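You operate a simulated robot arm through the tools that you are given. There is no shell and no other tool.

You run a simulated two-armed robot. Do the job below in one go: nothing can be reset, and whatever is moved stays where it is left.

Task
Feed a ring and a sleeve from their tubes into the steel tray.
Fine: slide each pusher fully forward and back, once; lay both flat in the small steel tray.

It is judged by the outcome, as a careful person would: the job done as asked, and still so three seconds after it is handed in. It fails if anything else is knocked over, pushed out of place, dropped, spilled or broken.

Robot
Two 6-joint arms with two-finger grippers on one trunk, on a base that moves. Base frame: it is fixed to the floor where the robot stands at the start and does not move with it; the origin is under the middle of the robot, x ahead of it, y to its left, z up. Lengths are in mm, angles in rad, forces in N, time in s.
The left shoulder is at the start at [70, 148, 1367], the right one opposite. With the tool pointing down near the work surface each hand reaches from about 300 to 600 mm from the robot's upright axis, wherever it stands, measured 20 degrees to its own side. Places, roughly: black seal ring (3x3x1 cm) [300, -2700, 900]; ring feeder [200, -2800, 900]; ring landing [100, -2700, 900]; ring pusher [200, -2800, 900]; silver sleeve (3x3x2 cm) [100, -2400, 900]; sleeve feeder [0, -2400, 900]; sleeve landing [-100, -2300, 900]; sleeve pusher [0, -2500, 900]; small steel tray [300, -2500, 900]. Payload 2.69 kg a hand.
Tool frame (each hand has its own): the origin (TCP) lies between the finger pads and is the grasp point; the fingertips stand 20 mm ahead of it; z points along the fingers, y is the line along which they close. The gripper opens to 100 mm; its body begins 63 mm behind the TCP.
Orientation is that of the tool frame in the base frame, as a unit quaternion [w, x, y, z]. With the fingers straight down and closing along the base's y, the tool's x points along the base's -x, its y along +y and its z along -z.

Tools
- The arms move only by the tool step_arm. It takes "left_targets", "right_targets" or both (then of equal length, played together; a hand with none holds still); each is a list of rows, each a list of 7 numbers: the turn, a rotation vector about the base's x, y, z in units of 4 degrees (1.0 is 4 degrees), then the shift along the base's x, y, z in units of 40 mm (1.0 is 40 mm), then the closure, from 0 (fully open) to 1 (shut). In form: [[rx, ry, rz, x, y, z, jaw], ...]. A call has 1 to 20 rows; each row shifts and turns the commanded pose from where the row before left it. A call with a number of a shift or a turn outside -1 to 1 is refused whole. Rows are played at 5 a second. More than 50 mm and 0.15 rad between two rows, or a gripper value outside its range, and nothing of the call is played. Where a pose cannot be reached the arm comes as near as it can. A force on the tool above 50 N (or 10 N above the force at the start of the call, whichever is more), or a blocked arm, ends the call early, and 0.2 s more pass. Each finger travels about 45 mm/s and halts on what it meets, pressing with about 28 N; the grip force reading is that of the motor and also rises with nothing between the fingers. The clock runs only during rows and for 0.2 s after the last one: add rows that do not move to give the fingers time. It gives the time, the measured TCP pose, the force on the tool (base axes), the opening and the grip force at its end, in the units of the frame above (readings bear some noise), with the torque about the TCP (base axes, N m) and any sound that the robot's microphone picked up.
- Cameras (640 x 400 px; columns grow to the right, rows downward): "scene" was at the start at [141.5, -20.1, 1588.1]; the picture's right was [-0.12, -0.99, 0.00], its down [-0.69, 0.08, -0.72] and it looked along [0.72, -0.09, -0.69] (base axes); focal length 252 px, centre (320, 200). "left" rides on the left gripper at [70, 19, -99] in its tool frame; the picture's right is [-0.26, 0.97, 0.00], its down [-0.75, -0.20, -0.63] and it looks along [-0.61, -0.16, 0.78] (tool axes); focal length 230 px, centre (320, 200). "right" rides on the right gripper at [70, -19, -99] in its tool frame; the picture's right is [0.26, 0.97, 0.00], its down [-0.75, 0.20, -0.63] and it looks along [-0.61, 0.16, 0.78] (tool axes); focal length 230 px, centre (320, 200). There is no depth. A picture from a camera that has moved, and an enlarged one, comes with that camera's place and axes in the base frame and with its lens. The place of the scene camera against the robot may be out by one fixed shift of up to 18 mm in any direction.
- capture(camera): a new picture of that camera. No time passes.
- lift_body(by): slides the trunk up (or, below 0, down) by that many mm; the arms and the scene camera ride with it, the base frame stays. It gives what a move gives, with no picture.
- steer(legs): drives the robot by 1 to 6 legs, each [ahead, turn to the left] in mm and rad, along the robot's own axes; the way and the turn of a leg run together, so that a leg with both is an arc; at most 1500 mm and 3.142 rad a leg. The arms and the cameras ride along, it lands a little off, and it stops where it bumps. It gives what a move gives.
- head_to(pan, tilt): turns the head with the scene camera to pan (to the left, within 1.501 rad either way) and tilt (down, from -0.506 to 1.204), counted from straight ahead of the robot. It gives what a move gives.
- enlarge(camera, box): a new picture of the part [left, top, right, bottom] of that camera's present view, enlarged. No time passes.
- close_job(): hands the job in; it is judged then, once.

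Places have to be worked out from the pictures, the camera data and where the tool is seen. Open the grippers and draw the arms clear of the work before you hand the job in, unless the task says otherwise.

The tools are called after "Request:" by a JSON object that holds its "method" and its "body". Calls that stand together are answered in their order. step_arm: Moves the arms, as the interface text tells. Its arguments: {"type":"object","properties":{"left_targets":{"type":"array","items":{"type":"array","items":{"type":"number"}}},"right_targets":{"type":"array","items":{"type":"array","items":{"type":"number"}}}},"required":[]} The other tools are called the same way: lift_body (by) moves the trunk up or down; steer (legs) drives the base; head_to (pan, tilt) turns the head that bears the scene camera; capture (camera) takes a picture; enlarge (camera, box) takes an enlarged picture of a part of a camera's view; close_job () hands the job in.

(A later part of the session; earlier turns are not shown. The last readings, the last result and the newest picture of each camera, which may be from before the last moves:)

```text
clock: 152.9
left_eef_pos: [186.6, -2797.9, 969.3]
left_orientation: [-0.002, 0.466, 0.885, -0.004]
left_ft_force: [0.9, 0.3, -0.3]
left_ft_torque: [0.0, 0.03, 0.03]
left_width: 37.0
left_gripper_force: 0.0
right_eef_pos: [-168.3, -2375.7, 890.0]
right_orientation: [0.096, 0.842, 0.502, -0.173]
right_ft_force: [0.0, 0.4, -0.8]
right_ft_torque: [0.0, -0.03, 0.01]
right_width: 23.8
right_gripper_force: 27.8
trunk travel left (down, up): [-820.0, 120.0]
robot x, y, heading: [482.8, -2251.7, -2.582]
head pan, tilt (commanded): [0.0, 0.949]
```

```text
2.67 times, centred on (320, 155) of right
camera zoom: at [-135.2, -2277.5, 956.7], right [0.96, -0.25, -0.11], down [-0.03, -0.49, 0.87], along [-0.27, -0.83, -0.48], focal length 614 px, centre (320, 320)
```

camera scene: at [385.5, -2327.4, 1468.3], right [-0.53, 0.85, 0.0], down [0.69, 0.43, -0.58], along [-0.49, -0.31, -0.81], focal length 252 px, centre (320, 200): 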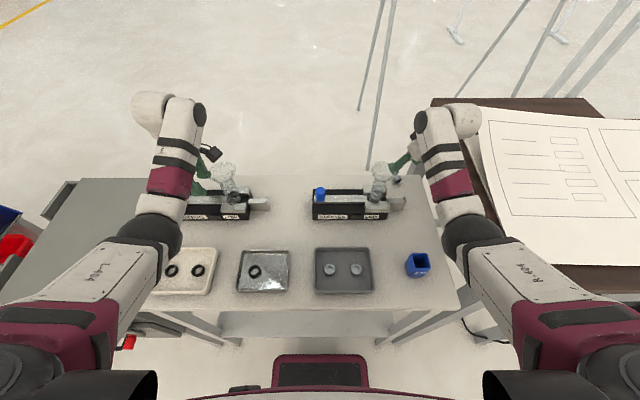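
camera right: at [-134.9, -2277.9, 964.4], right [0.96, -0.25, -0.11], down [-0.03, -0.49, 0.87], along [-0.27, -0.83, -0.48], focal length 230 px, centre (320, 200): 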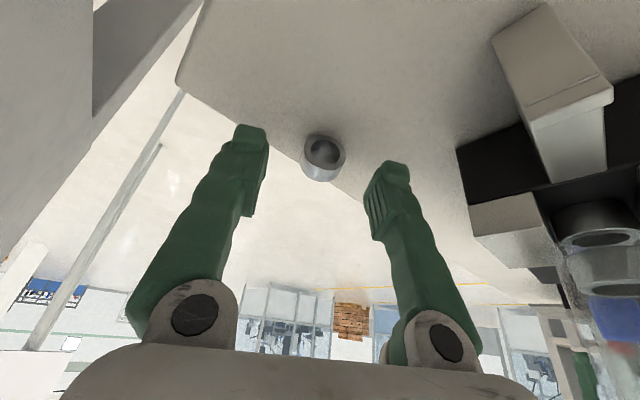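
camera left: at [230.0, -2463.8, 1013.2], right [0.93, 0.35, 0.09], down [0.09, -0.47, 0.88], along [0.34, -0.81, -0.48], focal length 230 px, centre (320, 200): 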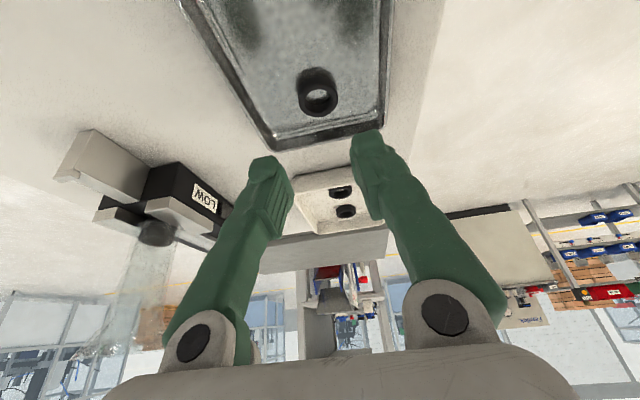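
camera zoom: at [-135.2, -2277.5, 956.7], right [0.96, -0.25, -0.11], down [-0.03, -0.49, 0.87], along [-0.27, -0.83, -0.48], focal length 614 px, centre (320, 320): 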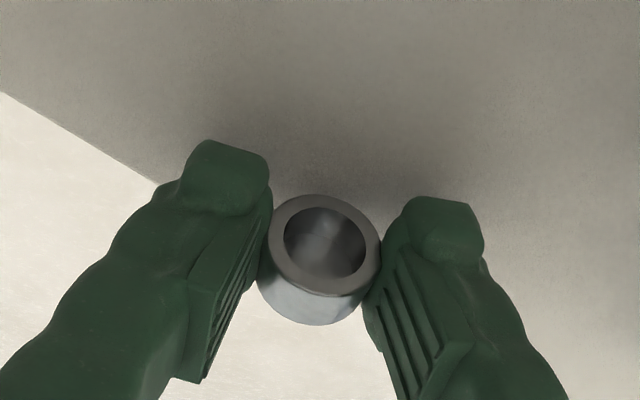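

It holds steadily. I raise it another 30 mm gently and check again.

Request:
{"method": "step_arm", "body": {"right_targets": [[0, 0, 0, 0, 0, 0.15, 1.0], [0, 0, 0, 0, 0, 0.2, 1.0], [0, 0, 0, 0, 0, 0.2, 1.0], [0, 0, 0, 0, 0, 0.2, 1.0], [0, 0, 0, 0, 0, 0, 1.0]]}}

Request:
{"method": "capture", "body": {"camera": "right"}}

Request:
{"method": "enlarge", "body": {"camera": "scene", "box": [330, 90, 490, 190]}}

```text
clock: 154.2
left_eef_pos: [187.3, -2797.9, 968.6]
left_orientation: [-0.002, 0.466, 0.885, -0.004]
left_ft_force: [0.1, 0.5, 0.5]
left_ft_torque: [0.01, -0.02, -0.01]
left_width: 37.0
left_gripper_force: 0.0
right_eef_pos: [-167.4, -2376.6, 919.3]
right_orientation: [0.096, 0.842, 0.502, -0.172]
right_ft_force: [-0.4, -0.2, -0.7]
right_ft_torque: [0.0, 0.02, -0.03]
right_width: 23.9
right_gripper_force: 27.9
trunk travel left (down, up): [-820.0, 120.0]
robot x, y, heading: [481.9, -2250.5, -2.58]
head pan, tilt (commanded): [0.0, 0.949]
```

```text
taken
camera right: at [-135.0, -2278.2, 986.3], right [0.96, -0.25, -0.11], down [-0.03, -0.49, 0.87], along [-0.27, -0.83, -0.48], focal length 230 px, centre (320, 200)
```

right: 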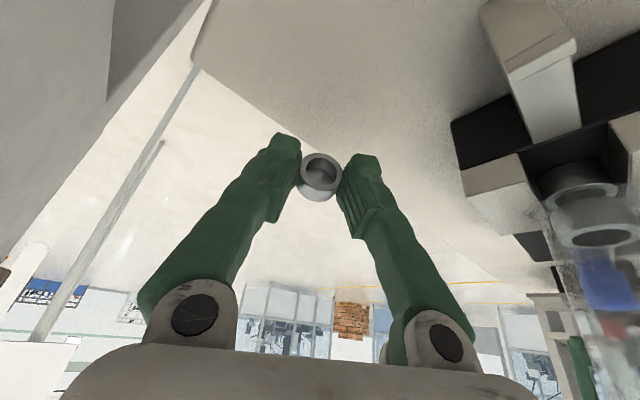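

```text
4.00 times, centred on (410, 140) of scene
camera zoom: at [385.4, -2327.6, 1468.3], right [-0.53, 0.85, 0.0], down [0.69, 0.43, -0.58], along [-0.49, -0.31, -0.81], focal length 1010 px, centre (-40, 440)
```

zoom: 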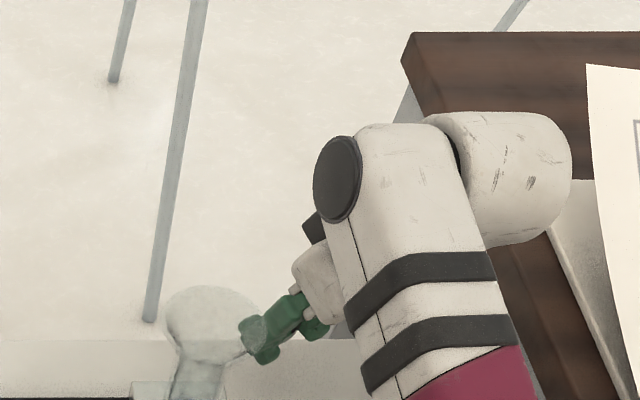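

The sleeve is held firmly (23.9 mm). My plan: raise the trunk, back off, turn left so the tray comes before the right hand, then tilt the hand so the sleeve comes upright. First the trunk up.

Request:
{"method": "lift_body", "body": {"by": 60}}

Request:
{"method": "lift_body", "body": {"by": 60}}

Request:
{"method": "capture", "body": {"camera": "right"}}

Request:
{"method": "capture", "body": {"camera": "scene"}}

```text
clock: 155.2
left_eef_pos: [187.0, -2798.5, 1028.4]
left_orientation: [-0.001, 0.467, 0.884, -0.003]
left_ft_force: [-0.1, -0.2, -0.5]
left_ft_torque: [-0.02, -0.02, -0.01]
left_width: 37.3
left_gripper_force: 0.1
right_eef_pos: [-169.1, -2377.9, 980.8]
right_orientation: [0.096, 0.842, 0.502, -0.173]
right_ft_force: [0.2, -0.3, -0.5]
right_ft_torque: [0.03, 0.01, 0.02]
right_width: 23.8
right_gripper_force: 28.4
trunk travel left (down, up): [-880.0, 60.0]
robot x, y, heading: [480.6, -2252.0, -2.576]
head pan, tilt (commanded): [0.0, 0.949]
```

```text
clock: 156.2
left_eef_pos: [187.4, -2798.9, 1088.0]
left_orientation: [-0.002, 0.467, 0.884, -0.004]
left_ft_force: [0.6, -0.3, 0.3]
left_ft_torque: [0.01, 0.01, 0.01]
left_width: 36.8
left_gripper_force: 0.0
right_eef_pos: [-168.2, -2377.3, 1038.6]
right_orientation: [0.096, 0.842, 0.502, -0.174]
right_ft_force: [0.2, 0.2, -0.3]
right_ft_torque: [-0.05, 0.01, 0.0]
right_width: 23.7
right_gripper_force: 29.0
trunk travel left (down, up): [-940.0, 0.0]
robot x, y, heading: [484.2, -2253.4, -2.576]
head pan, tilt (commanded): [0.0, 0.949]
```

```text
taken
camera right: at [-135.0, -2278.4, 1106.1], right [0.96, -0.25, -0.11], down [-0.03, -0.49, 0.87], along [-0.27, -0.83, -0.48], focal length 230 px, centre (320, 200)
```

right: 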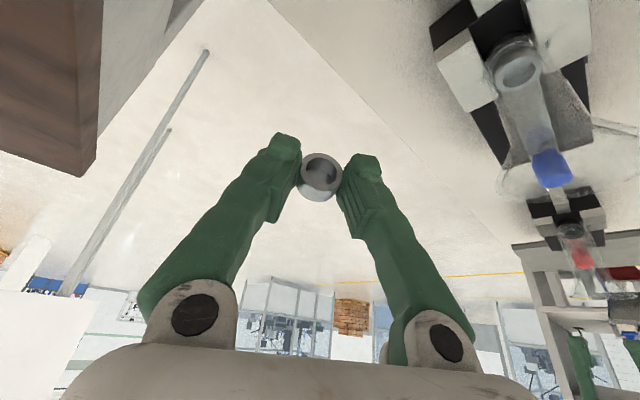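

```text
taken
camera scene: at [385.2, -2327.7, 1588.3], right [-0.53, 0.85, 0.0], down [0.69, 0.43, -0.58], along [-0.49, -0.31, -0.81], focal length 252 px, centre (320, 200)
```

scene: 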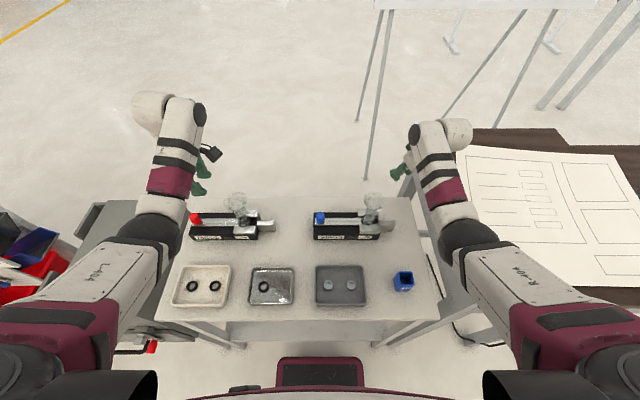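

Sleeve still held, everything clear. I back up 223 mm.

Request:
{"method": "steer", "body": {"legs": [[-223, 0]]}}

Request:
{"method": "capture", "body": {"camera": "scene"}}

```text
clock: 157.5
left_eef_pos: [292.1, -2730.8, 1080.4]
left_orientation: [0.001, 0.467, 0.884, 0.003]
left_ft_force: [-0.2, 1.3, 0.0]
left_ft_torque: [-0.15, 0.02, 0.01]
left_width: 37.1
left_gripper_force: 0.0
right_eef_pos: [-62.4, -2308.4, 1030.3]
right_orientation: [0.094, 0.844, 0.502, -0.165]
right_ft_force: [1.8, 0.5, 0.4]
right_ft_torque: [0.03, 0.11, -0.08]
right_width: 23.8
right_gripper_force: 27.9
trunk travel left (down, up): [-940.0, 0.0]
robot x, y, heading: [603.4, -2174.2, -2.584]
head pan, tilt (commanded): [0.0, 0.949]
stopped in leg 1: the robot was blocked; the commanded pose is now the measured one
```

```text
taken
camera scene: at [471.6, -2273.3, 1587.3], right [-0.53, 0.85, 0.0], down [0.7, 0.44, -0.56], along [-0.47, -0.3, -0.83], focal length 252 px, centre (320, 200)
```

scene: 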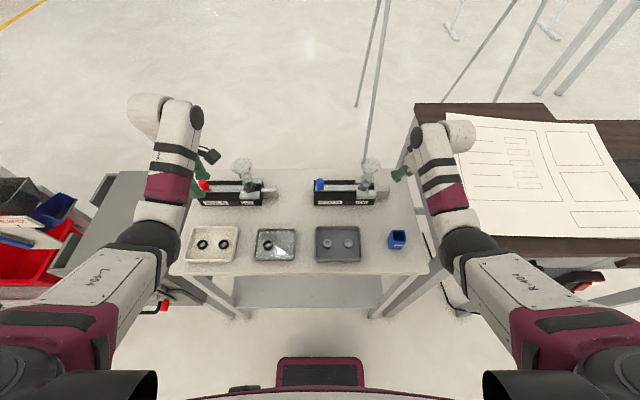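

The base stalled again after ~130 mm. I see a dark cable on the floor at my right front, so I look closer at it.

Request:
{"method": "enlarge", "body": {"camera": "scene", "box": [380, 240, 540, 340]}}

Request:
{"method": "enlarge", "body": {"camera": "scene", "box": [160, 260, 320, 360]}}

Request:
{"method": "capture", "body": {"camera": "right"}}

```text
4.00 times, centred on (460, 290) of scene
camera zoom: at [471.6, -2273.3, 1587.3], right [-0.53, 0.85, 0.0], down [0.7, 0.44, -0.56], along [-0.47, -0.3, -0.83], focal length 1010 px, centre (-240, -160)
```

zoom: 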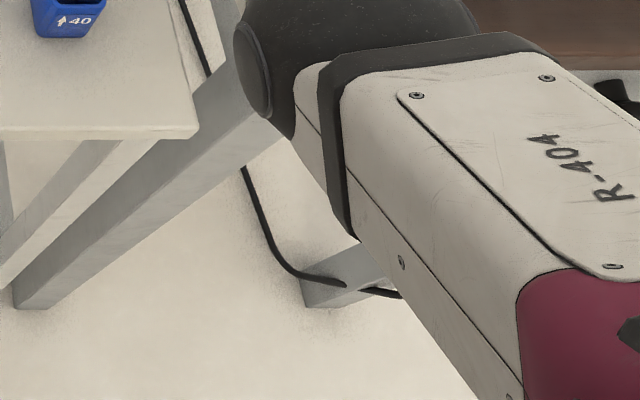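

```text
4.00 times, centred on (240, 310) of scene
camera zoom: at [471.6, -2273.3, 1587.3], right [-0.53, 0.85, 0.0], down [0.7, 0.44, -0.56], along [-0.47, -0.3, -0.83], focal length 1010 px, centre (640, -240)
```

zoom: 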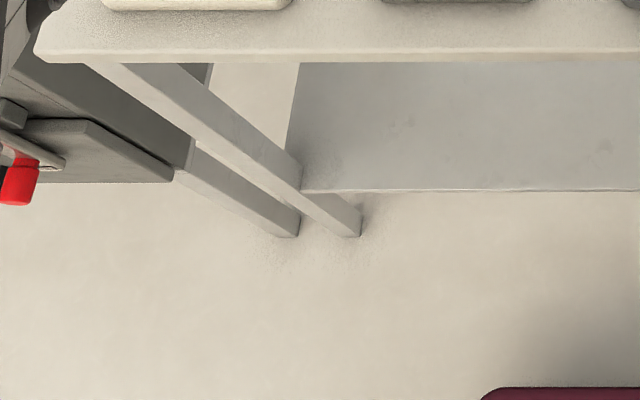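

```text
taken
camera right: at [-29.1, -2210.8, 1098.2], right [0.96, -0.25, -0.1], down [-0.04, -0.5, 0.86], along [-0.27, -0.83, -0.49], focal length 230 px, centre (320, 200)
```

right: 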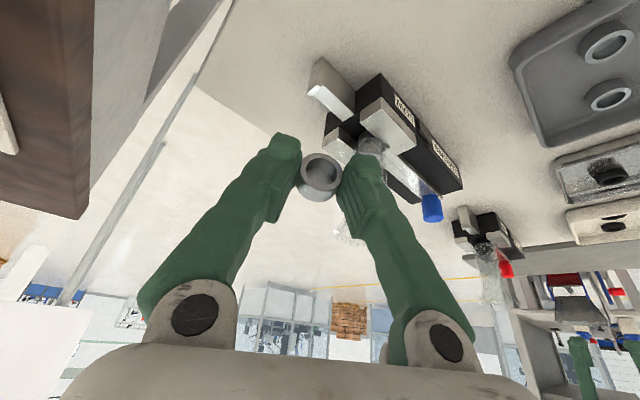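

The cable lies along the desk leg, not under me; the stall seems to come from the base's own rocking. I let it settle and read the position.

Request:
{"method": "step_arm", "body": {"right_targets": [[0, 0, 0, 0, 0, 0, 1.0], [0, 0, 0, 0, 0, 0, 1.0], [0, 0, 0, 0, 0, 0, 1.0], [0, 0, 0, 0, 0, 0, 1.0]]}}

Request:
{"method": "capture", "body": {"camera": "scene"}}

```text
clock: 158.0
left_eef_pos: [324.5, -2723.0, 1049.5]
left_orientation: [-0.023, 0.433, 0.901, 0.0]
left_ft_force: [0.5, -0.4, -0.7]
left_ft_torque: [0.03, 0.04, 0.02]
left_width: 37.1
left_gripper_force: 0.0
right_eef_pos: [-2.4, -2248.2, 981.9]
right_orientation: [0.077, 0.874, 0.475, -0.068]
right_ft_force: [-0.1, 0.7, -1.5]
right_ft_torque: [-0.04, -0.02, -0.01]
right_width: 23.6
right_gripper_force: 28.0
trunk travel left (down, up): [-940.0, 0.0]
robot x, y, heading: [604.3, -2171.7, -2.585]
head pan, tilt (commanded): [0.0, 0.949]
stopped in row 2 (right hand): the arm was blocked; the commanded pose is now the measured one
```

```text
taken
camera scene: at [451.7, -2286.3, 1587.3], right [-0.53, 0.85, 0.0], down [0.71, 0.44, -0.55], along [-0.46, -0.29, -0.84], focal length 252 px, centre (320, 200)
```

scene: 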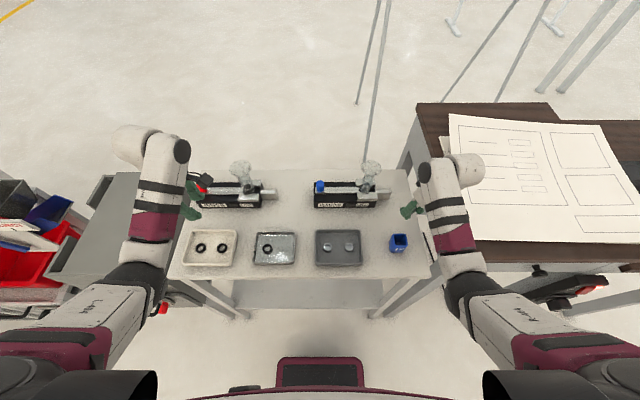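

The camera shows my whole body leaning forward ~2–3° — with both arms stretched out I am close to tipping. I draw both arms in at once to bring the weight back.

Request:
{"method": "step_arm", "body": {"left_targets": [[0, 0, 0, 0.6, 0.38, 0, 0.63], [0, 0, 0, 0.6, 0.38, 0, 0.63]], "right_targets": [[0, 0, 0, 0.7, 0.44, 0.3, 1.0], [0, 0, 0, 0.7, 0.44, 0.3, 1.0]]}}

Request:
{"method": "capture", "body": {"camera": "scene"}}

```text
clock: 158.3
left_eef_pos: [376.1, -2689.2, 1082.2]
left_orientation: [-0.056, 0.438, 0.896, -0.051]
left_ft_force: [0.4, -1.7, 0.8]
left_ft_torque: [0.14, -0.02, -0.03]
left_width: 37.0
left_gripper_force: 0.1
left hand out of reach, approached as far as the arm can: row 1
right_eef_pos: [60.3, -2210.7, 1024.8]
right_orientation: [0.082, 0.865, 0.481, -0.121]
right_ft_force: [-1.9, -1.4, 0.4]
right_ft_torque: [0.08, -0.15, 0.01]
right_width: 23.9
right_gripper_force: 27.8
trunk travel left (down, up): [-940.0, 0.0]
robot x, y, heading: [610.6, -2172.8, -2.581]
head pan, tilt (commanded): [0.0, 0.949]
stopped in row 1 (left hand): the arm was blocked; the commanded pose is now the measured one
```

```text
taken
camera scene: at [524.3, -2241.1, 1589.5], right [-0.53, 0.85, 0.0], down [0.68, 0.43, -0.59], along [-0.5, -0.31, -0.81], focal length 252 px, centre (320, 200)
```

scene: 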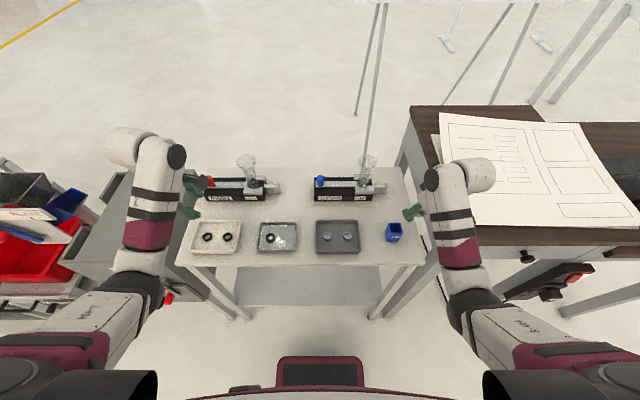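

The lean is gone (rocking back to level). I hold still to let it settle.

Request:
{"method": "step_arm", "body": {"right_targets": [[0, 0, 0, 0, 0, 0, 1.0], [0, 0, 0, 0, 0, 0, 1.0], [0, 0, 0, 0, 0, 0, 1.0], [0, 0, 0, 0, 0, 0, 1.0], [0, 0, 0, 0, 0, 0, 1.0]]}}

Request:
{"method": "capture", "body": {"camera": "scene"}}

Request:
{"method": "capture", "body": {"camera": "right"}}

```text
clock: 159.5
left_eef_pos: [352.2, -2702.9, 1064.7]
left_orientation: [-0.035, 0.436, 0.899, -0.022]
left_ft_force: [0.3, -0.1, -0.8]
left_ft_torque: [0.04, -0.06, 0.01]
left_width: 37.3
left_gripper_force: 0.0
right_eef_pos: [32.9, -2227.2, 1009.1]
right_orientation: [0.08, 0.868, 0.48, -0.103]
right_ft_force: [-1.0, -1.1, 0.0]
right_ft_torque: [0.02, -0.04, 0.01]
right_width: 23.7
right_gripper_force: 27.8
trunk travel left (down, up): [-940.0, 0.0]
robot x, y, heading: [600.3, -2174.0, -2.58]
head pan, tilt (commanded): [0.0, 0.949]
```

```text
taken
camera scene: at [500.8, -2255.1, 1587.5], right [-0.53, 0.85, 0.0], down [0.69, 0.43, -0.58], along [-0.49, -0.31, -0.82], focal length 252 px, centre (320, 200)
```

scene: 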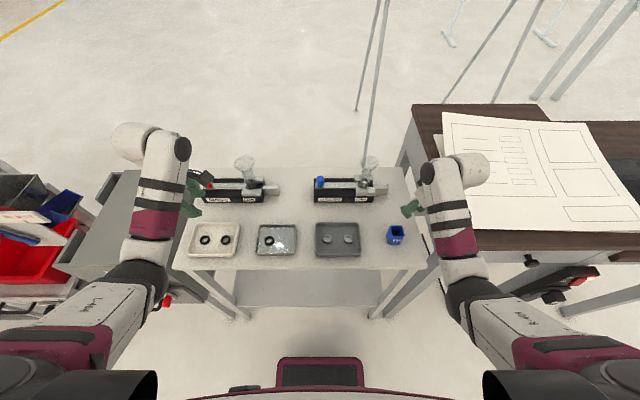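

```text
taken
camera right: at [63.1, -2138.3, 1087.8], right [0.95, -0.3, -0.03], down [-0.16, -0.57, 0.81], along [-0.25, -0.77, -0.59], focal length 230 px, centre (320, 200)
```

right: 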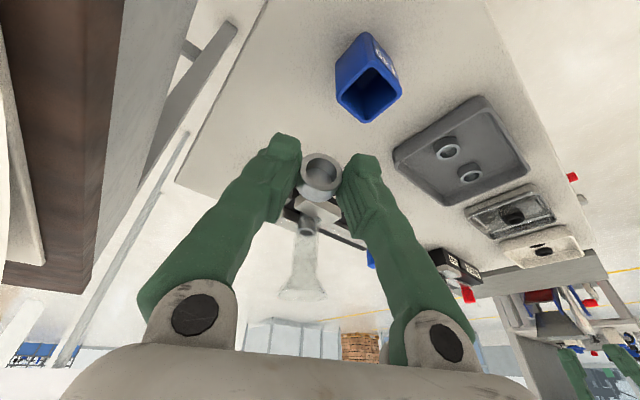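

Settled: I'm level, the sleeve still gripped at 23.7 mm, hands at ~500 mm. I back up only 60 mm now, with the arms drawn in.

Request:
{"method": "steer", "body": {"legs": [[-60, 0]]}}

Request:
{"method": "capture", "body": {"camera": "scene"}}

```text
clock: 160.5
left_eef_pos: [395.8, -2677.1, 1063.1]
left_orientation: [-0.033, 0.437, 0.899, -0.019]
left_ft_force: [-0.7, -0.9, -0.7]
left_ft_torque: [0.06, -0.07, 0.0]
left_width: 36.9
left_gripper_force: 0.1
right_eef_pos: [77.2, -2200.8, 1006.1]
right_orientation: [0.081, 0.868, 0.48, -0.099]
right_ft_force: [-1.2, -0.1, -1.6]
right_ft_torque: [0.01, -0.05, 0.03]
right_width: 23.9
right_gripper_force: 28.0
trunk travel left (down, up): [-940.0, 0.0]
robot x, y, heading: [650.8, -2141.5, -2.58]
head pan, tilt (commanded): [0.0, 0.949]
```

```text
taken
camera scene: at [541.1, -2230.0, 1587.0], right [-0.53, 0.85, 0.0], down [0.7, 0.44, -0.57], along [-0.48, -0.3, -0.82], focal length 252 px, centre (320, 200)
```

scene: 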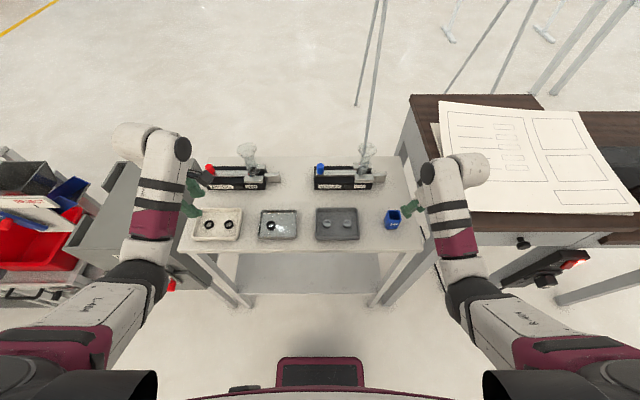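

It moved 60 mm with only slight rocking. I let it settle while drawing the left hand in and down a little.

Request:
{"method": "step_arm", "body": {"left_targets": [[0, 0, 0, 0, 0, -0.3, 0.63], [0, 0, 0, 0.28, 0.18, -0.3, 0.63], [0, 0, 0, 0.28, 0.18, -0.3, 0.63], [0, 0, 0, 0.28, 0.18, 0, 0.63], [0, 0, 0, 0, 0, 0, 0.63]], "right_targets": [[0, 0, 0, 0, 0, 0, 1.0], [0, 0, 0, 0, 0, 0, 1.0], [0, 0, 0, 0, 0, 0, 1.0], [0, 0, 0, 0, 0, 0, 1.0], [0, 0, 0, 0, 0, 0, 1.0]]}}

Request:
{"method": "steer", "body": {"legs": [[0, 0.35]]}}

Request:
{"method": "capture", "body": {"camera": "scene"}}

```text
clock: 161.7
left_eef_pos: [443.4, -2647.0, 1031.8]
left_orientation: [-0.039, 0.437, 0.898, -0.027]
left_ft_force: [-0.1, 0.5, 0.3]
left_ft_torque: [0.01, 0.04, 0.0]
left_width: 37.1
left_gripper_force: 0.0
right_eef_pos: [90.1, -2192.7, 1013.1]
right_orientation: [0.081, 0.867, 0.481, -0.107]
right_ft_force: [-0.3, -0.4, -0.3]
right_ft_torque: [-0.01, 0.01, 0.0]
right_width: 23.8
right_gripper_force: 28.0
trunk travel left (down, up): [-940.0, 0.0]
robot x, y, heading: [651.7, -2143.7, -2.581]
head pan, tilt (commanded): [0.0, 0.949]
```

```text
clock: 163.1
left_eef_pos: [623.8, -2689.2, 1031.8]
left_orientation: [-0.033, 0.276, 0.96, -0.032]
left_ft_force: [-0.7, 0.5, -0.3]
left_ft_torque: [0.01, 0.0, -0.02]
left_width: 36.9
left_gripper_force: 0.1
right_eef_pos: [136.7, -2381.6, 1012.3]
right_orientation: [0.098, 0.772, 0.622, -0.09]
right_ft_force: [-0.6, -0.3, -0.4]
right_ft_torque: [-0.03, -0.02, 0.03]
right_width: 23.9
right_gripper_force: 27.7
trunk travel left (down, up): [-940.0, 0.0]
robot x, y, heading: [652.1, -2143.3, -2.24]
head pan, tilt (commanded): [0.0, 0.949]
```

```text
taken
camera scene: at [585.4, -2249.1, 1588.3], right [-0.79, 0.62, 0.0], down [0.5, 0.64, -0.58], along [-0.36, -0.46, -0.81], focal length 252 px, centre (320, 200)
```

scene: 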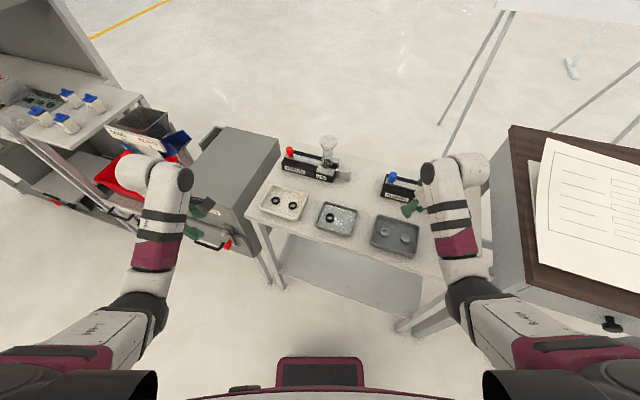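

The turn is smooth and level. I turn the remaining 0.38 rad so the tray comes to the right hand's best reach.

Request:
{"method": "steer", "body": {"legs": [[0, 0.383]]}}

Request:
{"method": "capture", "body": {"camera": "scene"}}

Request:
{"method": "capture", "body": {"camera": "right"}}

```text
clock: 164.7
left_eef_pos: [828.6, -2661.7, 1031.4]
left_orientation: [-0.026, 0.089, 0.995, -0.038]
left_ft_force: [0.5, -0.1, 0.4]
left_ft_torque: [0.02, 0.01, 0.0]
left_width: 37.0
left_gripper_force: 0.1
right_eef_pos: [263.7, -2556.0, 1010.7]
right_orientation: [0.113, 0.64, 0.756, -0.069]
right_ft_force: [0.1, 0.2, -0.5]
right_ft_torque: [0.0, 0.0, 0.0]
right_width: 23.9
right_gripper_force: 27.7
trunk travel left (down, up): [-940.0, 0.0]
robot x, y, heading: [651.2, -2141.6, -1.852]
head pan, tilt (commanded): [0.0, 0.949]
```

```text
taken
camera scene: at [627.0, -2271.0, 1588.3], right [-0.96, 0.28, 0.0], down [0.23, 0.78, -0.58], along [-0.16, -0.56, -0.81], focal length 252 px, centre (320, 200)
```

scene: 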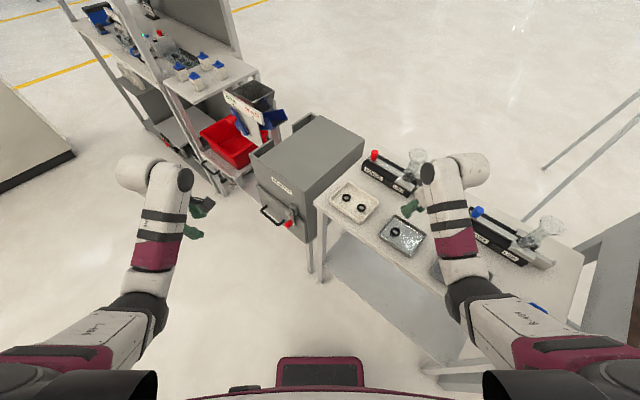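

```text
taken
camera right: at [226.6, -2468.7, 1090.1], right [0.91, 0.41, -0.03], down [0.26, -0.52, 0.81], along [0.32, -0.75, -0.58], focal length 230 px, centre (320, 200)
```

right: 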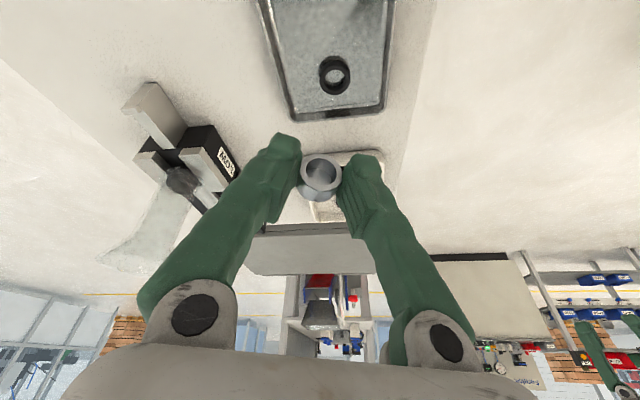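

The tray is now well placed for the right hand. I raise the right hand, level its roll and turn it 23° so the fingers will stand along the tray's depth.

Request:
{"method": "step_arm", "body": {"right_targets": [[0, 0, 0, 0, 0, 0.6, 1.0], [0, 0, 0, 0, 0, 0.6, 1.0], [-0.1, 0.56, 0.8, 0, 0, 0.3, 1.0], [0, 0, 1, 0, 0, 0.25, 1.0], [0, 0, 1, 0, 0, 0, 1.0], [0, 0, 1, 0, 0, 0, 1.0], [0, 0, 1, 0, 0, 0, 1.0], [0, 0, 1, 0, 0, 0, 1.0], [0, 0, 0, 0, 0, 0, 1.0]]}}

Request:
{"method": "lift_body", "body": {"by": -95}}

Request:
{"method": "capture", "body": {"camera": "right"}}

```text
clock: 166.7
left_eef_pos: [829.2, -2662.0, 1029.9]
left_orientation: [-0.028, 0.089, 0.995, -0.038]
left_ft_force: [0.2, -0.2, 0.4]
left_ft_torque: [-0.04, 0.02, 0.01]
left_width: 37.3
left_gripper_force: 0.0
right_eef_pos: [264.0, -2557.6, 1083.0]
right_orientation: [0.114, 0.472, 0.872, -0.063]
right_ft_force: [-0.3, 0.1, -0.4]
right_ft_torque: [-0.03, -0.02, 0.0]
right_width: 23.8
right_gripper_force: 28.2
trunk travel left (down, up): [-940.0, 0.0]
robot x, y, heading: [653.6, -2143.9, -1.858]
head pan, tilt (commanded): [0.0, 0.949]
```

```text
clock: 168.0
left_eef_pos: [829.8, -2662.3, 936.5]
left_orientation: [-0.027, 0.09, 0.995, -0.038]
left_ft_force: [0.0, 0.3, 0.8]
left_ft_torque: [-0.03, -0.04, 0.02]
left_width: 36.9
left_gripper_force: 0.0
right_eef_pos: [264.2, -2557.5, 986.3]
right_orientation: [0.115, 0.473, 0.871, -0.062]
right_ft_force: [0.1, 0.0, 0.1]
right_ft_torque: [-0.03, -0.01, 0.0]
right_width: 23.7
right_gripper_force: 28.1
trunk travel left (down, up): [-845.0, 95.0]
robot x, y, heading: [653.3, -2142.1, -1.859]
head pan, tilt (commanded): [0.0, 0.949]
```

```text
taken
camera right: at [198.7, -2488.8, 1066.2], right [0.67, 0.74, -0.07], down [0.47, -0.36, 0.8], along [0.57, -0.57, -0.59], focal length 230 px, centre (320, 200)
```

right: 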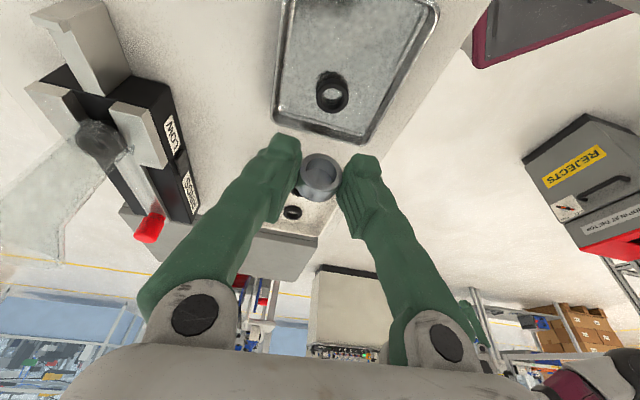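

Yaw is now right (closing along the tray's depth). I drive 40 mm forward for comfortable reach at the tilted pose.

Request:
{"method": "steer", "body": {"legs": [[40, 0]]}}

Request:
{"method": "step_arm", "body": {"right_targets": [[0, 0, 0, 0, 0, 0, 1.0], [0, 0, 0, 0, 0, 0, 1.0], [0, 0, 0, 0, 0, 0, 1.0]]}}

Request:
{"method": "capture", "body": {"camera": "scene"}}

```text
clock: 168.9
left_eef_pos: [820.7, -2692.5, 938.9]
left_orientation: [-0.028, 0.089, 0.995, -0.043]
left_ft_force: [-0.2, -0.2, -0.3]
left_ft_torque: [-0.04, 0.03, -0.01]
left_width: 37.2
left_gripper_force: 0.0
right_eef_pos: [255.3, -2586.0, 990.7]
right_orientation: [0.116, 0.473, 0.871, -0.067]
right_ft_force: [-0.7, -0.7, 0.8]
right_ft_torque: [-0.03, -0.01, 0.03]
right_width: 23.6
right_gripper_force: 28.5
trunk travel left (down, up): [-845.0, 95.0]
robot x, y, heading: [646.6, -2182.6, -1.858]
head pan, tilt (commanded): [0.0, 0.949]
```

```text
clock: 169.7
left_eef_pos: [820.8, -2695.6, 937.0]
left_orientation: [-0.026, 0.089, 0.995, -0.04]
left_ft_force: [-0.3, 0.6, -0.2]
left_ft_torque: [-0.01, -0.03, 0.01]
left_width: 36.8
left_gripper_force: 0.0
right_eef_pos: [255.6, -2591.3, 988.3]
right_orientation: [0.114, 0.473, 0.872, -0.064]
right_ft_force: [0.2, 0.2, 0.3]
right_ft_torque: [-0.01, 0.01, 0.04]
right_width: 23.6
right_gripper_force: 28.2
trunk travel left (down, up): [-845.0, 95.0]
robot x, y, heading: [644.2, -2185.5, -1.857]
head pan, tilt (commanded): [0.0, 0.949]
```

```text
taken
camera scene: at [618.5, -2307.0, 1493.5], right [-0.96, 0.28, 0.0], down [0.23, 0.78, -0.58], along [-0.16, -0.56, -0.81], focal length 252 px, centre (320, 200)
```

scene: 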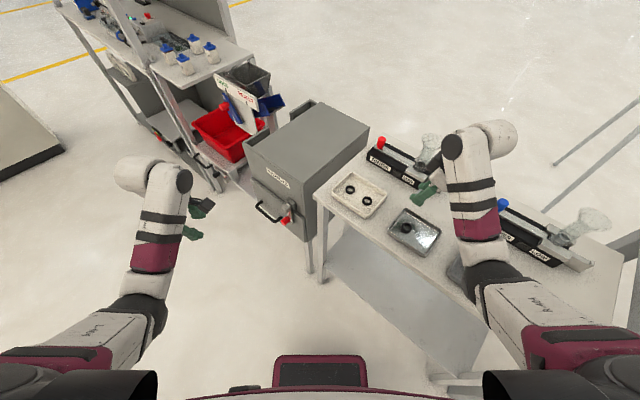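

Stable. Now I tilt the hand about its closing axis (palm over to the table's left), so the held sleeve comes up on end, at first in place.

Request:
{"method": "step_arm", "body": {"right_targets": [[0.838, 0.545, 0, 0, 0, 0, 1.0], [0.838, 0.545, 0, 0, 0, 0, 1.0], [0.838, 0.545, 0, 0, 0, 0, 1.0], [0.838, 0.545, 0, 0, 0, 0, 1.0], [0.838, 0.545, 0, 0, 0, 0, 1.0], [0, 0, 0, 0, 0, 0, 1.0]]}}

Request:
{"method": "capture", "body": {"camera": "right"}}

```text
clock: 171.1
left_eef_pos: [820.1, -2696.5, 936.9]
left_orientation: [-0.026, 0.089, 0.995, -0.039]
left_ft_force: [-0.3, 0.4, 0.0]
left_ft_torque: [0.03, 0.0, 0.01]
left_width: 37.0
left_gripper_force: 0.0
right_eef_pos: [242.1, -2610.5, 964.4]
right_orientation: [-0.04, 0.476, 0.878, 0.02]
right_ft_force: [0.0, 0.0, -0.6]
right_ft_torque: [0.02, -0.01, 0.02]
right_width: 23.7
right_gripper_force: 27.9
right hand out of reach, approached as far as the arm can: row 1, 2, 3, 4
trunk travel left (down, up): [-845.0, 95.0]
robot x, y, heading: [645.2, -2182.3, -1.855]
head pan, tilt (commanded): [0.0, 0.949]
```

```text
taken
camera right: at [194.7, -2570.9, 1070.4], right [0.67, 0.74, 0.02], down [0.61, -0.56, 0.56], along [0.43, -0.36, -0.83], focal length 230 px, centre (320, 200)
```

right: 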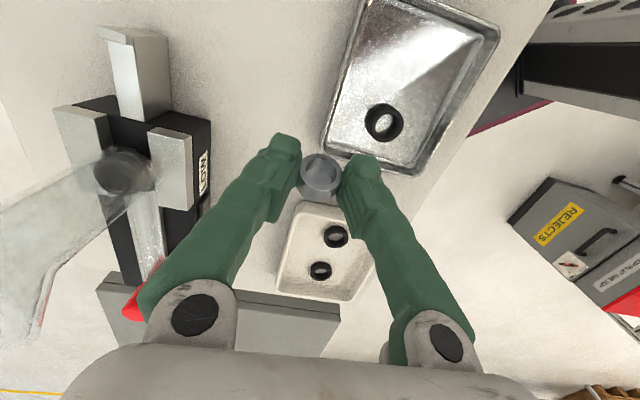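

It is at the near limit with the trunk this low, but the tilt progressed to -5°. I continue tilting in steps while bringing the hand back over the tray's right half.

Request:
{"method": "step_arm", "body": {"right_targets": [[0.838, 0.545, 0, 0.02, 0.15, 0, 1.0], [0.838, 0.545, 0, 0.02, 0.15, 0, 1.0], [0.838, 0.545, 0, 0.02, 0.15, 0, 1.0], [0.838, 0.545, 0, 0.02, 0.15, 0, 1.0], [0, 0, 0, 0, 0, 0, 1.0]]}}

Request:
{"method": "capture", "body": {"camera": "right"}}

Request:
{"method": "capture", "body": {"camera": "scene"}}

```text
clock: 172.3
left_eef_pos: [820.7, -2696.4, 936.4]
left_orientation: [-0.026, 0.089, 0.995, -0.039]
left_ft_force: [0.0, 0.2, -0.2]
left_ft_torque: [0.01, 0.02, 0.03]
left_width: 36.9
left_gripper_force: 0.1
right_eef_pos: [242.3, -2597.4, 957.2]
right_orientation: [-0.16, 0.469, 0.864, 0.086]
right_ft_force: [-0.3, 0.2, 0.2]
right_ft_torque: [0.01, 0.0, 0.01]
right_width: 23.6
right_gripper_force: 27.6
right hand out of reach, approached as far as the arm can: row 1, 2, 4
trunk travel left (down, up): [-845.0, 95.0]
robot x, y, heading: [640.9, -2184.1, -1.85]
head pan, tilt (commanded): [0.0, 0.949]
```

```text
taken
camera right: at [211.2, -2581.9, 1075.0], right [0.68, 0.73, 0.09], down [0.67, -0.67, 0.32], along [0.29, -0.16, -0.94], focal length 230 px, centre (320, 200)
```

right: 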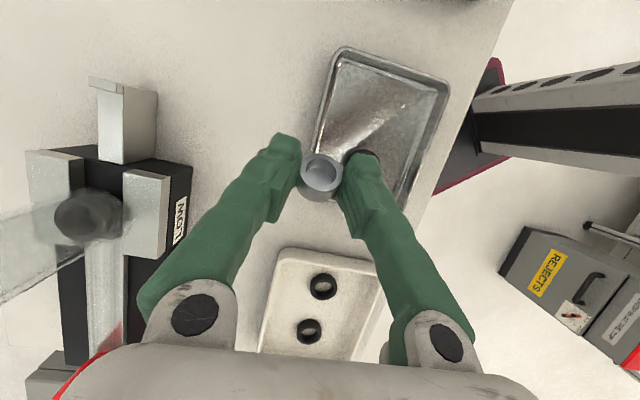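

```text
taken
camera scene: at [617.8, -2308.9, 1493.3], right [-0.96, 0.28, 0.0], down [0.23, 0.78, -0.58], along [-0.16, -0.56, -0.81], focal length 252 px, centre (320, 200)
```

scene: 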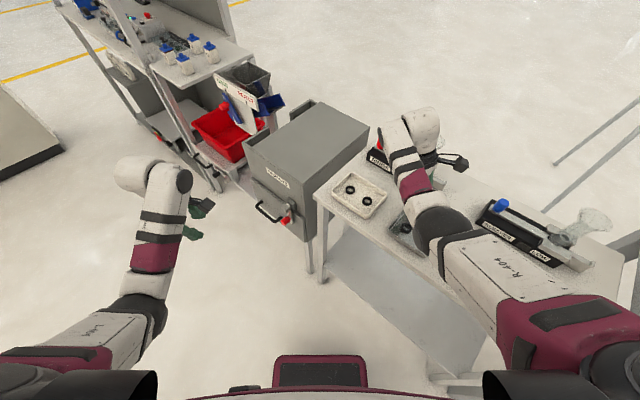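

Tilt is now -21° (sleeve 44° up), limited by wrist bend because the trunk is low. Raising the trunk makes the forearm steeper, so I raise it fully and then drive 40 mm closer.

Request:
{"method": "lift_body", "body": {"by": 95}}

Request:
{"method": "steer", "body": {"legs": [[40, 0]]}}

Request:
{"method": "step_arm", "body": {"right_targets": [[0, 0, 0, 0, 0, 0, 1.0], [0, 0, 0, 0, 0, 0, 1.0], [0, 0, 0, 0, 0, 0, 1.0]]}}

Request:
{"method": "capture", "body": {"camera": "right"}}

Request:
{"method": "capture", "body": {"camera": "scene"}}

```text
clock: 173.6
left_eef_pos: [820.5, -2696.6, 1031.5]
left_orientation: [-0.026, 0.088, 0.995, -0.039]
left_ft_force: [0.2, 0.2, -0.2]
left_ft_torque: [0.0, 0.02, 0.03]
left_width: 36.9
left_gripper_force: 0.0
right_eef_pos: [243.9, -2597.1, 1050.4]
right_orientation: [-0.16, 0.468, 0.865, 0.085]
right_ft_force: [-0.4, -0.7, -1.0]
right_ft_torque: [0.04, -0.04, 0.0]
right_width: 23.9
right_gripper_force: 28.3
trunk travel left (down, up): [-940.0, 0.0]
robot x, y, heading: [645.4, -2181.9, -1.855]
head pan, tilt (commanded): [0.0, 0.949]
```

```text
clock: 174.4
left_eef_pos: [810.7, -2733.1, 1032.0]
left_orientation: [-0.027, 0.089, 0.995, -0.041]
left_ft_force: [0.4, -1.4, -0.4]
left_ft_torque: [0.09, 0.01, 0.0]
left_width: 36.9
left_gripper_force: 0.1
right_eef_pos: [231.9, -2634.2, 1051.3]
right_orientation: [-0.16, 0.469, 0.864, 0.084]
right_ft_force: [-0.8, -0.9, -0.9]
right_ft_torque: [0.09, 0.0, 0.0]
right_width: 24.0
right_gripper_force: 27.9
trunk travel left (down, up): [-940.0, 0.0]
robot x, y, heading: [629.1, -2219.5, -1.854]
head pan, tilt (commanded): [0.0, 0.949]
```

```text
clock: 175.2
left_eef_pos: [810.9, -2725.8, 1035.9]
left_orientation: [-0.028, 0.09, 0.995, -0.044]
left_ft_force: [-0.5, -0.1, 0.3]
left_ft_torque: [-0.02, 0.01, 0.02]
left_width: 36.9
left_gripper_force: 0.0
right_eef_pos: [234.7, -2625.6, 1056.1]
right_orientation: [-0.158, 0.47, 0.865, 0.081]
right_ft_force: [-0.1, -0.1, 0.1]
right_ft_torque: [-0.02, 0.04, 0.0]
right_width: 23.7
right_gripper_force: 27.5
trunk travel left (down, up): [-940.0, 0.0]
robot x, y, heading: [632.7, -2219.8, -1.854]
head pan, tilt (commanded): [0.0, 0.949]
```

```text
taken
camera right: at [202.7, -2609.7, 1174.2], right [0.68, 0.73, 0.08], down [0.67, -0.66, 0.33], along [0.29, -0.17, -0.94], focal length 230 px, centre (320, 200)
```

right: 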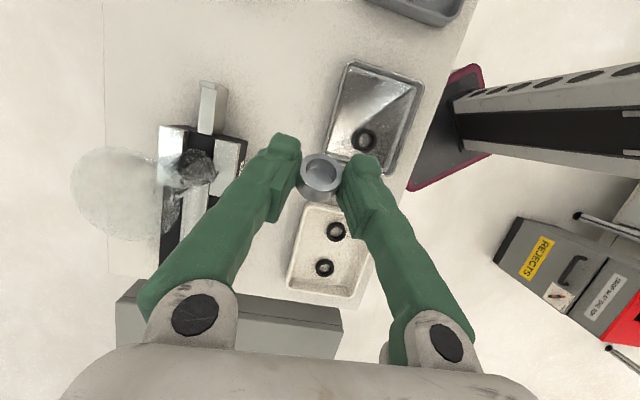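

```text
taken
camera scene: at [607.9, -2342.9, 1588.8], right [-0.96, 0.28, 0.0], down [0.23, 0.78, -0.58], along [-0.16, -0.56, -0.81], focal length 252 px, centre (320, 200)
```

scene: 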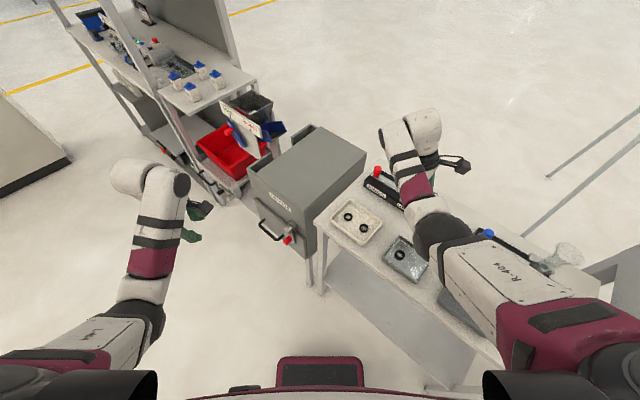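

Now closer with the trunk up. I bring the hand back over the tray's right half while tilting on to about -37°.

Request:
{"method": "step_arm", "body": {"right_targets": [[0, 0, 0, 0.057, 0.32, -0.175, 1.0], [0, 0, 0, 0.057, 0.32, -0.175, 1.0], [0.838, 0.545, 0, 0.057, 0.32, -0.175, 1.0], [0.838, 0.545, 0, 0.057, 0.32, -0.175, 1.0], [0.838, 0.545, 0, 0.057, 0.32, -0.175, 1.0], [0.838, 0.545, 0, 0.057, 0.32, -0.175, 1.0], [0, 0, 0, 0.057, 0.32, -0.175, 1.0], [0, 0, 0, 0.057, 0.32, -0.175, 1.0], [0, 0, 0, 0, 0, 0, 1.0]]}}

Request:
{"method": "capture", "body": {"camera": "right"}}

Request:
{"method": "capture", "body": {"camera": "scene"}}

```text
clock: 177.2
left_eef_pos: [810.2, -2729.2, 1034.9]
left_orientation: [-0.027, 0.09, 0.995, -0.043]
left_ft_force: [0.1, 0.0, 0.2]
left_ft_torque: [0.0, -0.03, 0.02]
left_width: 36.9
left_gripper_force: 0.1
right_eef_pos: [246.0, -2543.0, 978.4]
right_orientation: [-0.277, 0.453, 0.835, 0.146]
right_ft_force: [0.2, 0.2, -0.5]
right_ft_torque: [0.0, -0.01, 0.04]
right_width: 23.9
right_gripper_force: 27.4
right hand out of reach, approached as far as the arm can: row 1, 2, 4, 8
trunk travel left (down, up): [-940.0, 0.0]
robot x, y, heading: [627.6, -2220.1, -1.851]
head pan, tilt (commanded): [0.0, 0.949]
```

```text
taken
camera right: at [231.6, -2555.5, 1101.6], right [0.7, 0.7, 0.15], down [0.7, -0.71, 0.06], along [0.14, 0.06, -0.99], focal length 230 px, centre (320, 200)
```

right: 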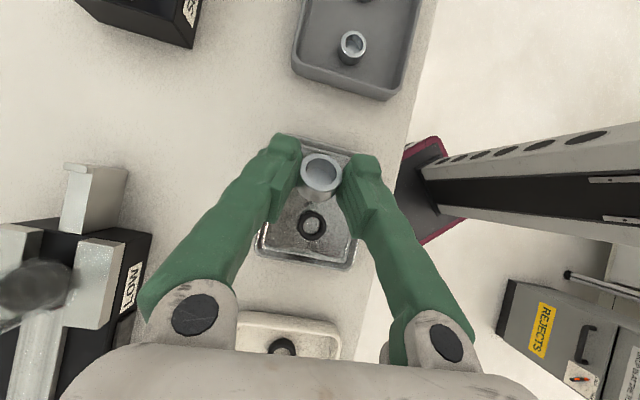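

```text
taken
camera scene: at [606.6, -2348.2, 1588.3], right [-0.96, 0.28, 0.0], down [0.23, 0.78, -0.58], along [-0.16, -0.56, -0.81], focal length 252 px, centre (320, 200)
```

scene: 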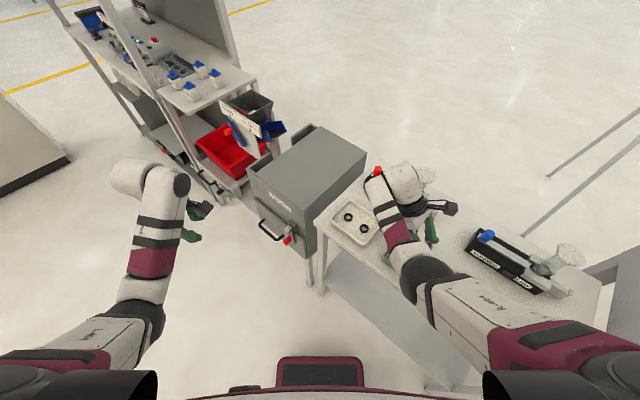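

The wrist camera now looks straight down on the tray: ring at its left, and the sleeve held ~60° up over the right part. I go down and a little toward the tray's front-right.

Request:
{"method": "step_arm", "body": {"right_targets": [[0, 0, 0, 0, 0, -0.4, 1.0], [0, 0, 0, 0.044, 0.125, -0.35, 1.0], [0, 0, 0, 0.044, 0.125, -0.35, 1.0], [0, 0, 0, 0.044, 0.125, -0.3, 1.0], [0, 0, 0, 0, 0, 0, 1.0]]}}

Request:
{"method": "capture", "body": {"camera": "right"}}

Request:
{"method": "capture", "body": {"camera": "scene"}}

```text
clock: 178.4
left_eef_pos: [810.7, -2728.9, 1033.3]
left_orientation: [-0.028, 0.089, 0.995, -0.044]
left_ft_force: [-0.8, 0.4, 0.5]
left_ft_torque: [0.0, 0.02, 0.0]
left_width: 36.9
left_gripper_force: 0.1
right_eef_pos: [249.9, -2530.0, 922.4]
right_orientation: [-0.278, 0.452, 0.835, 0.147]
right_ft_force: [0.7, 0.2, 0.2]
right_ft_torque: [0.01, 0.04, 0.03]
right_width: 23.6
right_gripper_force: 27.7
trunk travel left (down, up): [-940.0, 0.0]
robot x, y, heading: [631.9, -2224.2, -1.855]
head pan, tilt (commanded): [0.0, 0.949]
```

```text
taken
camera right: at [237.2, -2541.3, 1045.0], right [0.7, 0.7, 0.15], down [0.7, -0.71, 0.06], along [0.14, 0.06, -0.99], focal length 230 px, centre (320, 200)
```

right: 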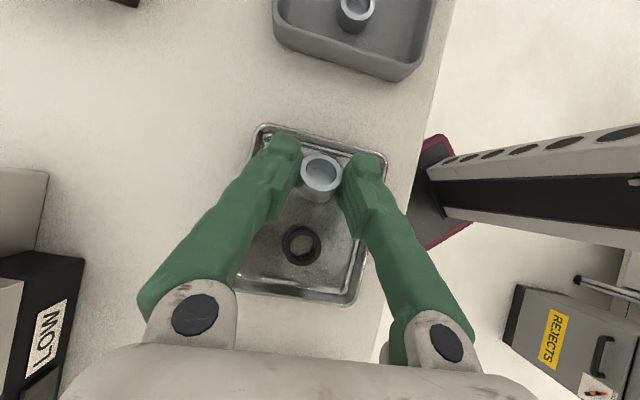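

```text
taken
camera scene: at [606.4, -2348.1, 1588.3], right [-0.96, 0.28, 0.0], down [0.23, 0.78, -0.58], along [-0.16, -0.56, -0.81], focal length 252 px, centre (320, 200)
```

scene: 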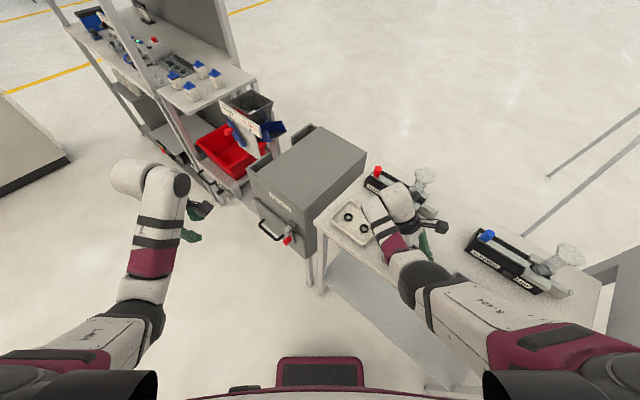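

The layout is clear: tray centre ≈(267,-2545), ring at (276,-2564), the sleeve will come down ~22 mm right of centre. I shift 5 mm frontward and descend to just above the floor.

Request:
{"method": "step_arm", "body": {"right_targets": [[0, 0, 0, 0.05, 0.033, -0.3, 1.0], [0, 0, 0, 0.05, 0.033, -0.3, 1.0], [0, 0, 0, 0, 0, 0, 1.0]]}}

Request:
{"method": "capture", "body": {"camera": "right"}}

Request:
{"method": "enlarge", "body": {"camera": "right", "box": [220, 90, 420, 215]}}

```text
clock: 179.2
left_eef_pos: [810.7, -2729.1, 1035.3]
left_orientation: [-0.028, 0.089, 0.995, -0.044]
left_ft_force: [-0.1, -0.6, 0.5]
left_ft_torque: [-0.01, 0.01, 0.05]
left_width: 36.9
left_gripper_force: 0.1
right_eef_pos: [253.6, -2527.2, 898.4]
right_orientation: [-0.278, 0.453, 0.835, 0.146]
right_ft_force: [-0.5, -0.3, -0.6]
right_ft_torque: [0.0, 0.0, -0.03]
right_width: 23.8
right_gripper_force: 27.7
trunk travel left (down, up): [-940.0, 0.0]
robot x, y, heading: [632.2, -2217.3, -1.855]
head pan, tilt (commanded): [0.0, 0.949]
```

```text
taken
camera right: at [241.0, -2539.4, 1021.2], right [0.7, 0.7, 0.15], down [0.7, -0.71, 0.06], along [0.14, 0.06, -0.99], focal length 230 px, centre (320, 200)
```

right: 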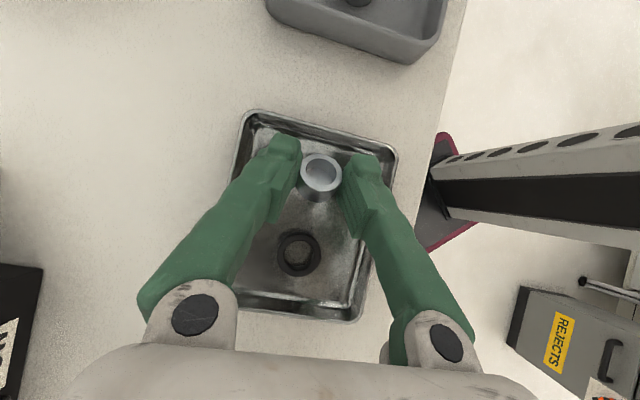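

```text
3.20 times, centred on (320, 152) of right
camera zoom: at [241.0, -2539.4, 1021.2], right [0.7, 0.7, 0.15], down [0.7, -0.71, 0.06], along [0.14, 0.06, -0.99], focal length 736 px, centre (320, 352)
```

zoom: 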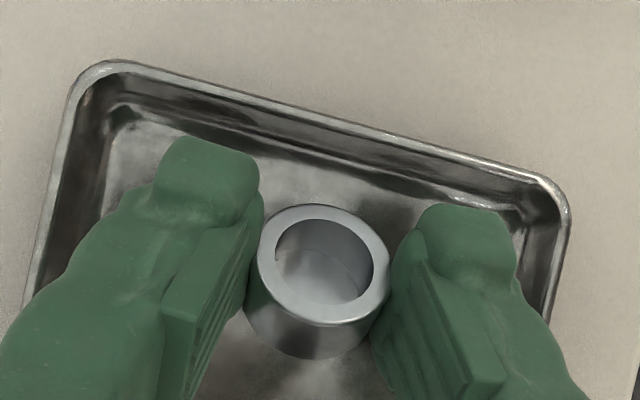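

Everything lies inside the tray walls with margin. I creep down to feel the sleeve's rim touch the floor.

Request:
{"method": "step_arm", "body": {"right_targets": [[0, 0, 0, 0, 0, -0.1, 1.0], [0, 0, 0, 0, 0, -0.08, 1.0], [0, 0, 0, 0, 0, 0, 1.0]]}}

Request:
{"method": "step_arm", "body": {"right_targets": [[0, 0, 0, 0, 0, -0.05, 1.0], [0, 0, 0, 0, 0, 0, 1.0]]}}

```text
clock: 180.0
left_eef_pos: [811.2, -2728.5, 1033.7]
left_orientation: [-0.027, 0.09, 0.995, -0.044]
left_ft_force: [0.9, 0.0, 0.4]
left_ft_torque: [-0.01, 0.01, -0.01]
left_width: 37.1
left_gripper_force: 0.0
right_eef_pos: [254.8, -2527.1, 891.6]
right_orientation: [-0.278, 0.452, 0.834, 0.148]
right_ft_force: [0.7, 0.3, -0.8]
right_ft_torque: [0.0, 0.01, -0.03]
right_width: 23.7
right_gripper_force: 27.9
trunk travel left (down, up): [-940.0, 0.0]
robot x, y, heading: [631.0, -2219.6, -1.857]
head pan, tilt (commanded): [0.0, 0.949]
```

```text
clock: 180.6
left_eef_pos: [810.8, -2728.4, 1035.2]
left_orientation: [-0.028, 0.089, 0.995, -0.043]
left_ft_force: [0.3, 0.0, 0.0]
left_ft_torque: [0.0, 0.02, -0.02]
left_width: 37.1
left_gripper_force: 0.1
right_eef_pos: [254.3, -2526.7, 888.9]
right_orientation: [-0.279, 0.452, 0.835, 0.146]
right_ft_force: [-0.1, 0.1, 4.9]
right_ft_torque: [0.04, 0.0, -0.04]
right_width: 23.6
right_gripper_force: 27.7
trunk travel left (down, up): [-940.0, 0.0]
robot x, y, heading: [637.8, -2220.2, -1.856]
head pan, tilt (commanded): [0.0, 0.949]
```

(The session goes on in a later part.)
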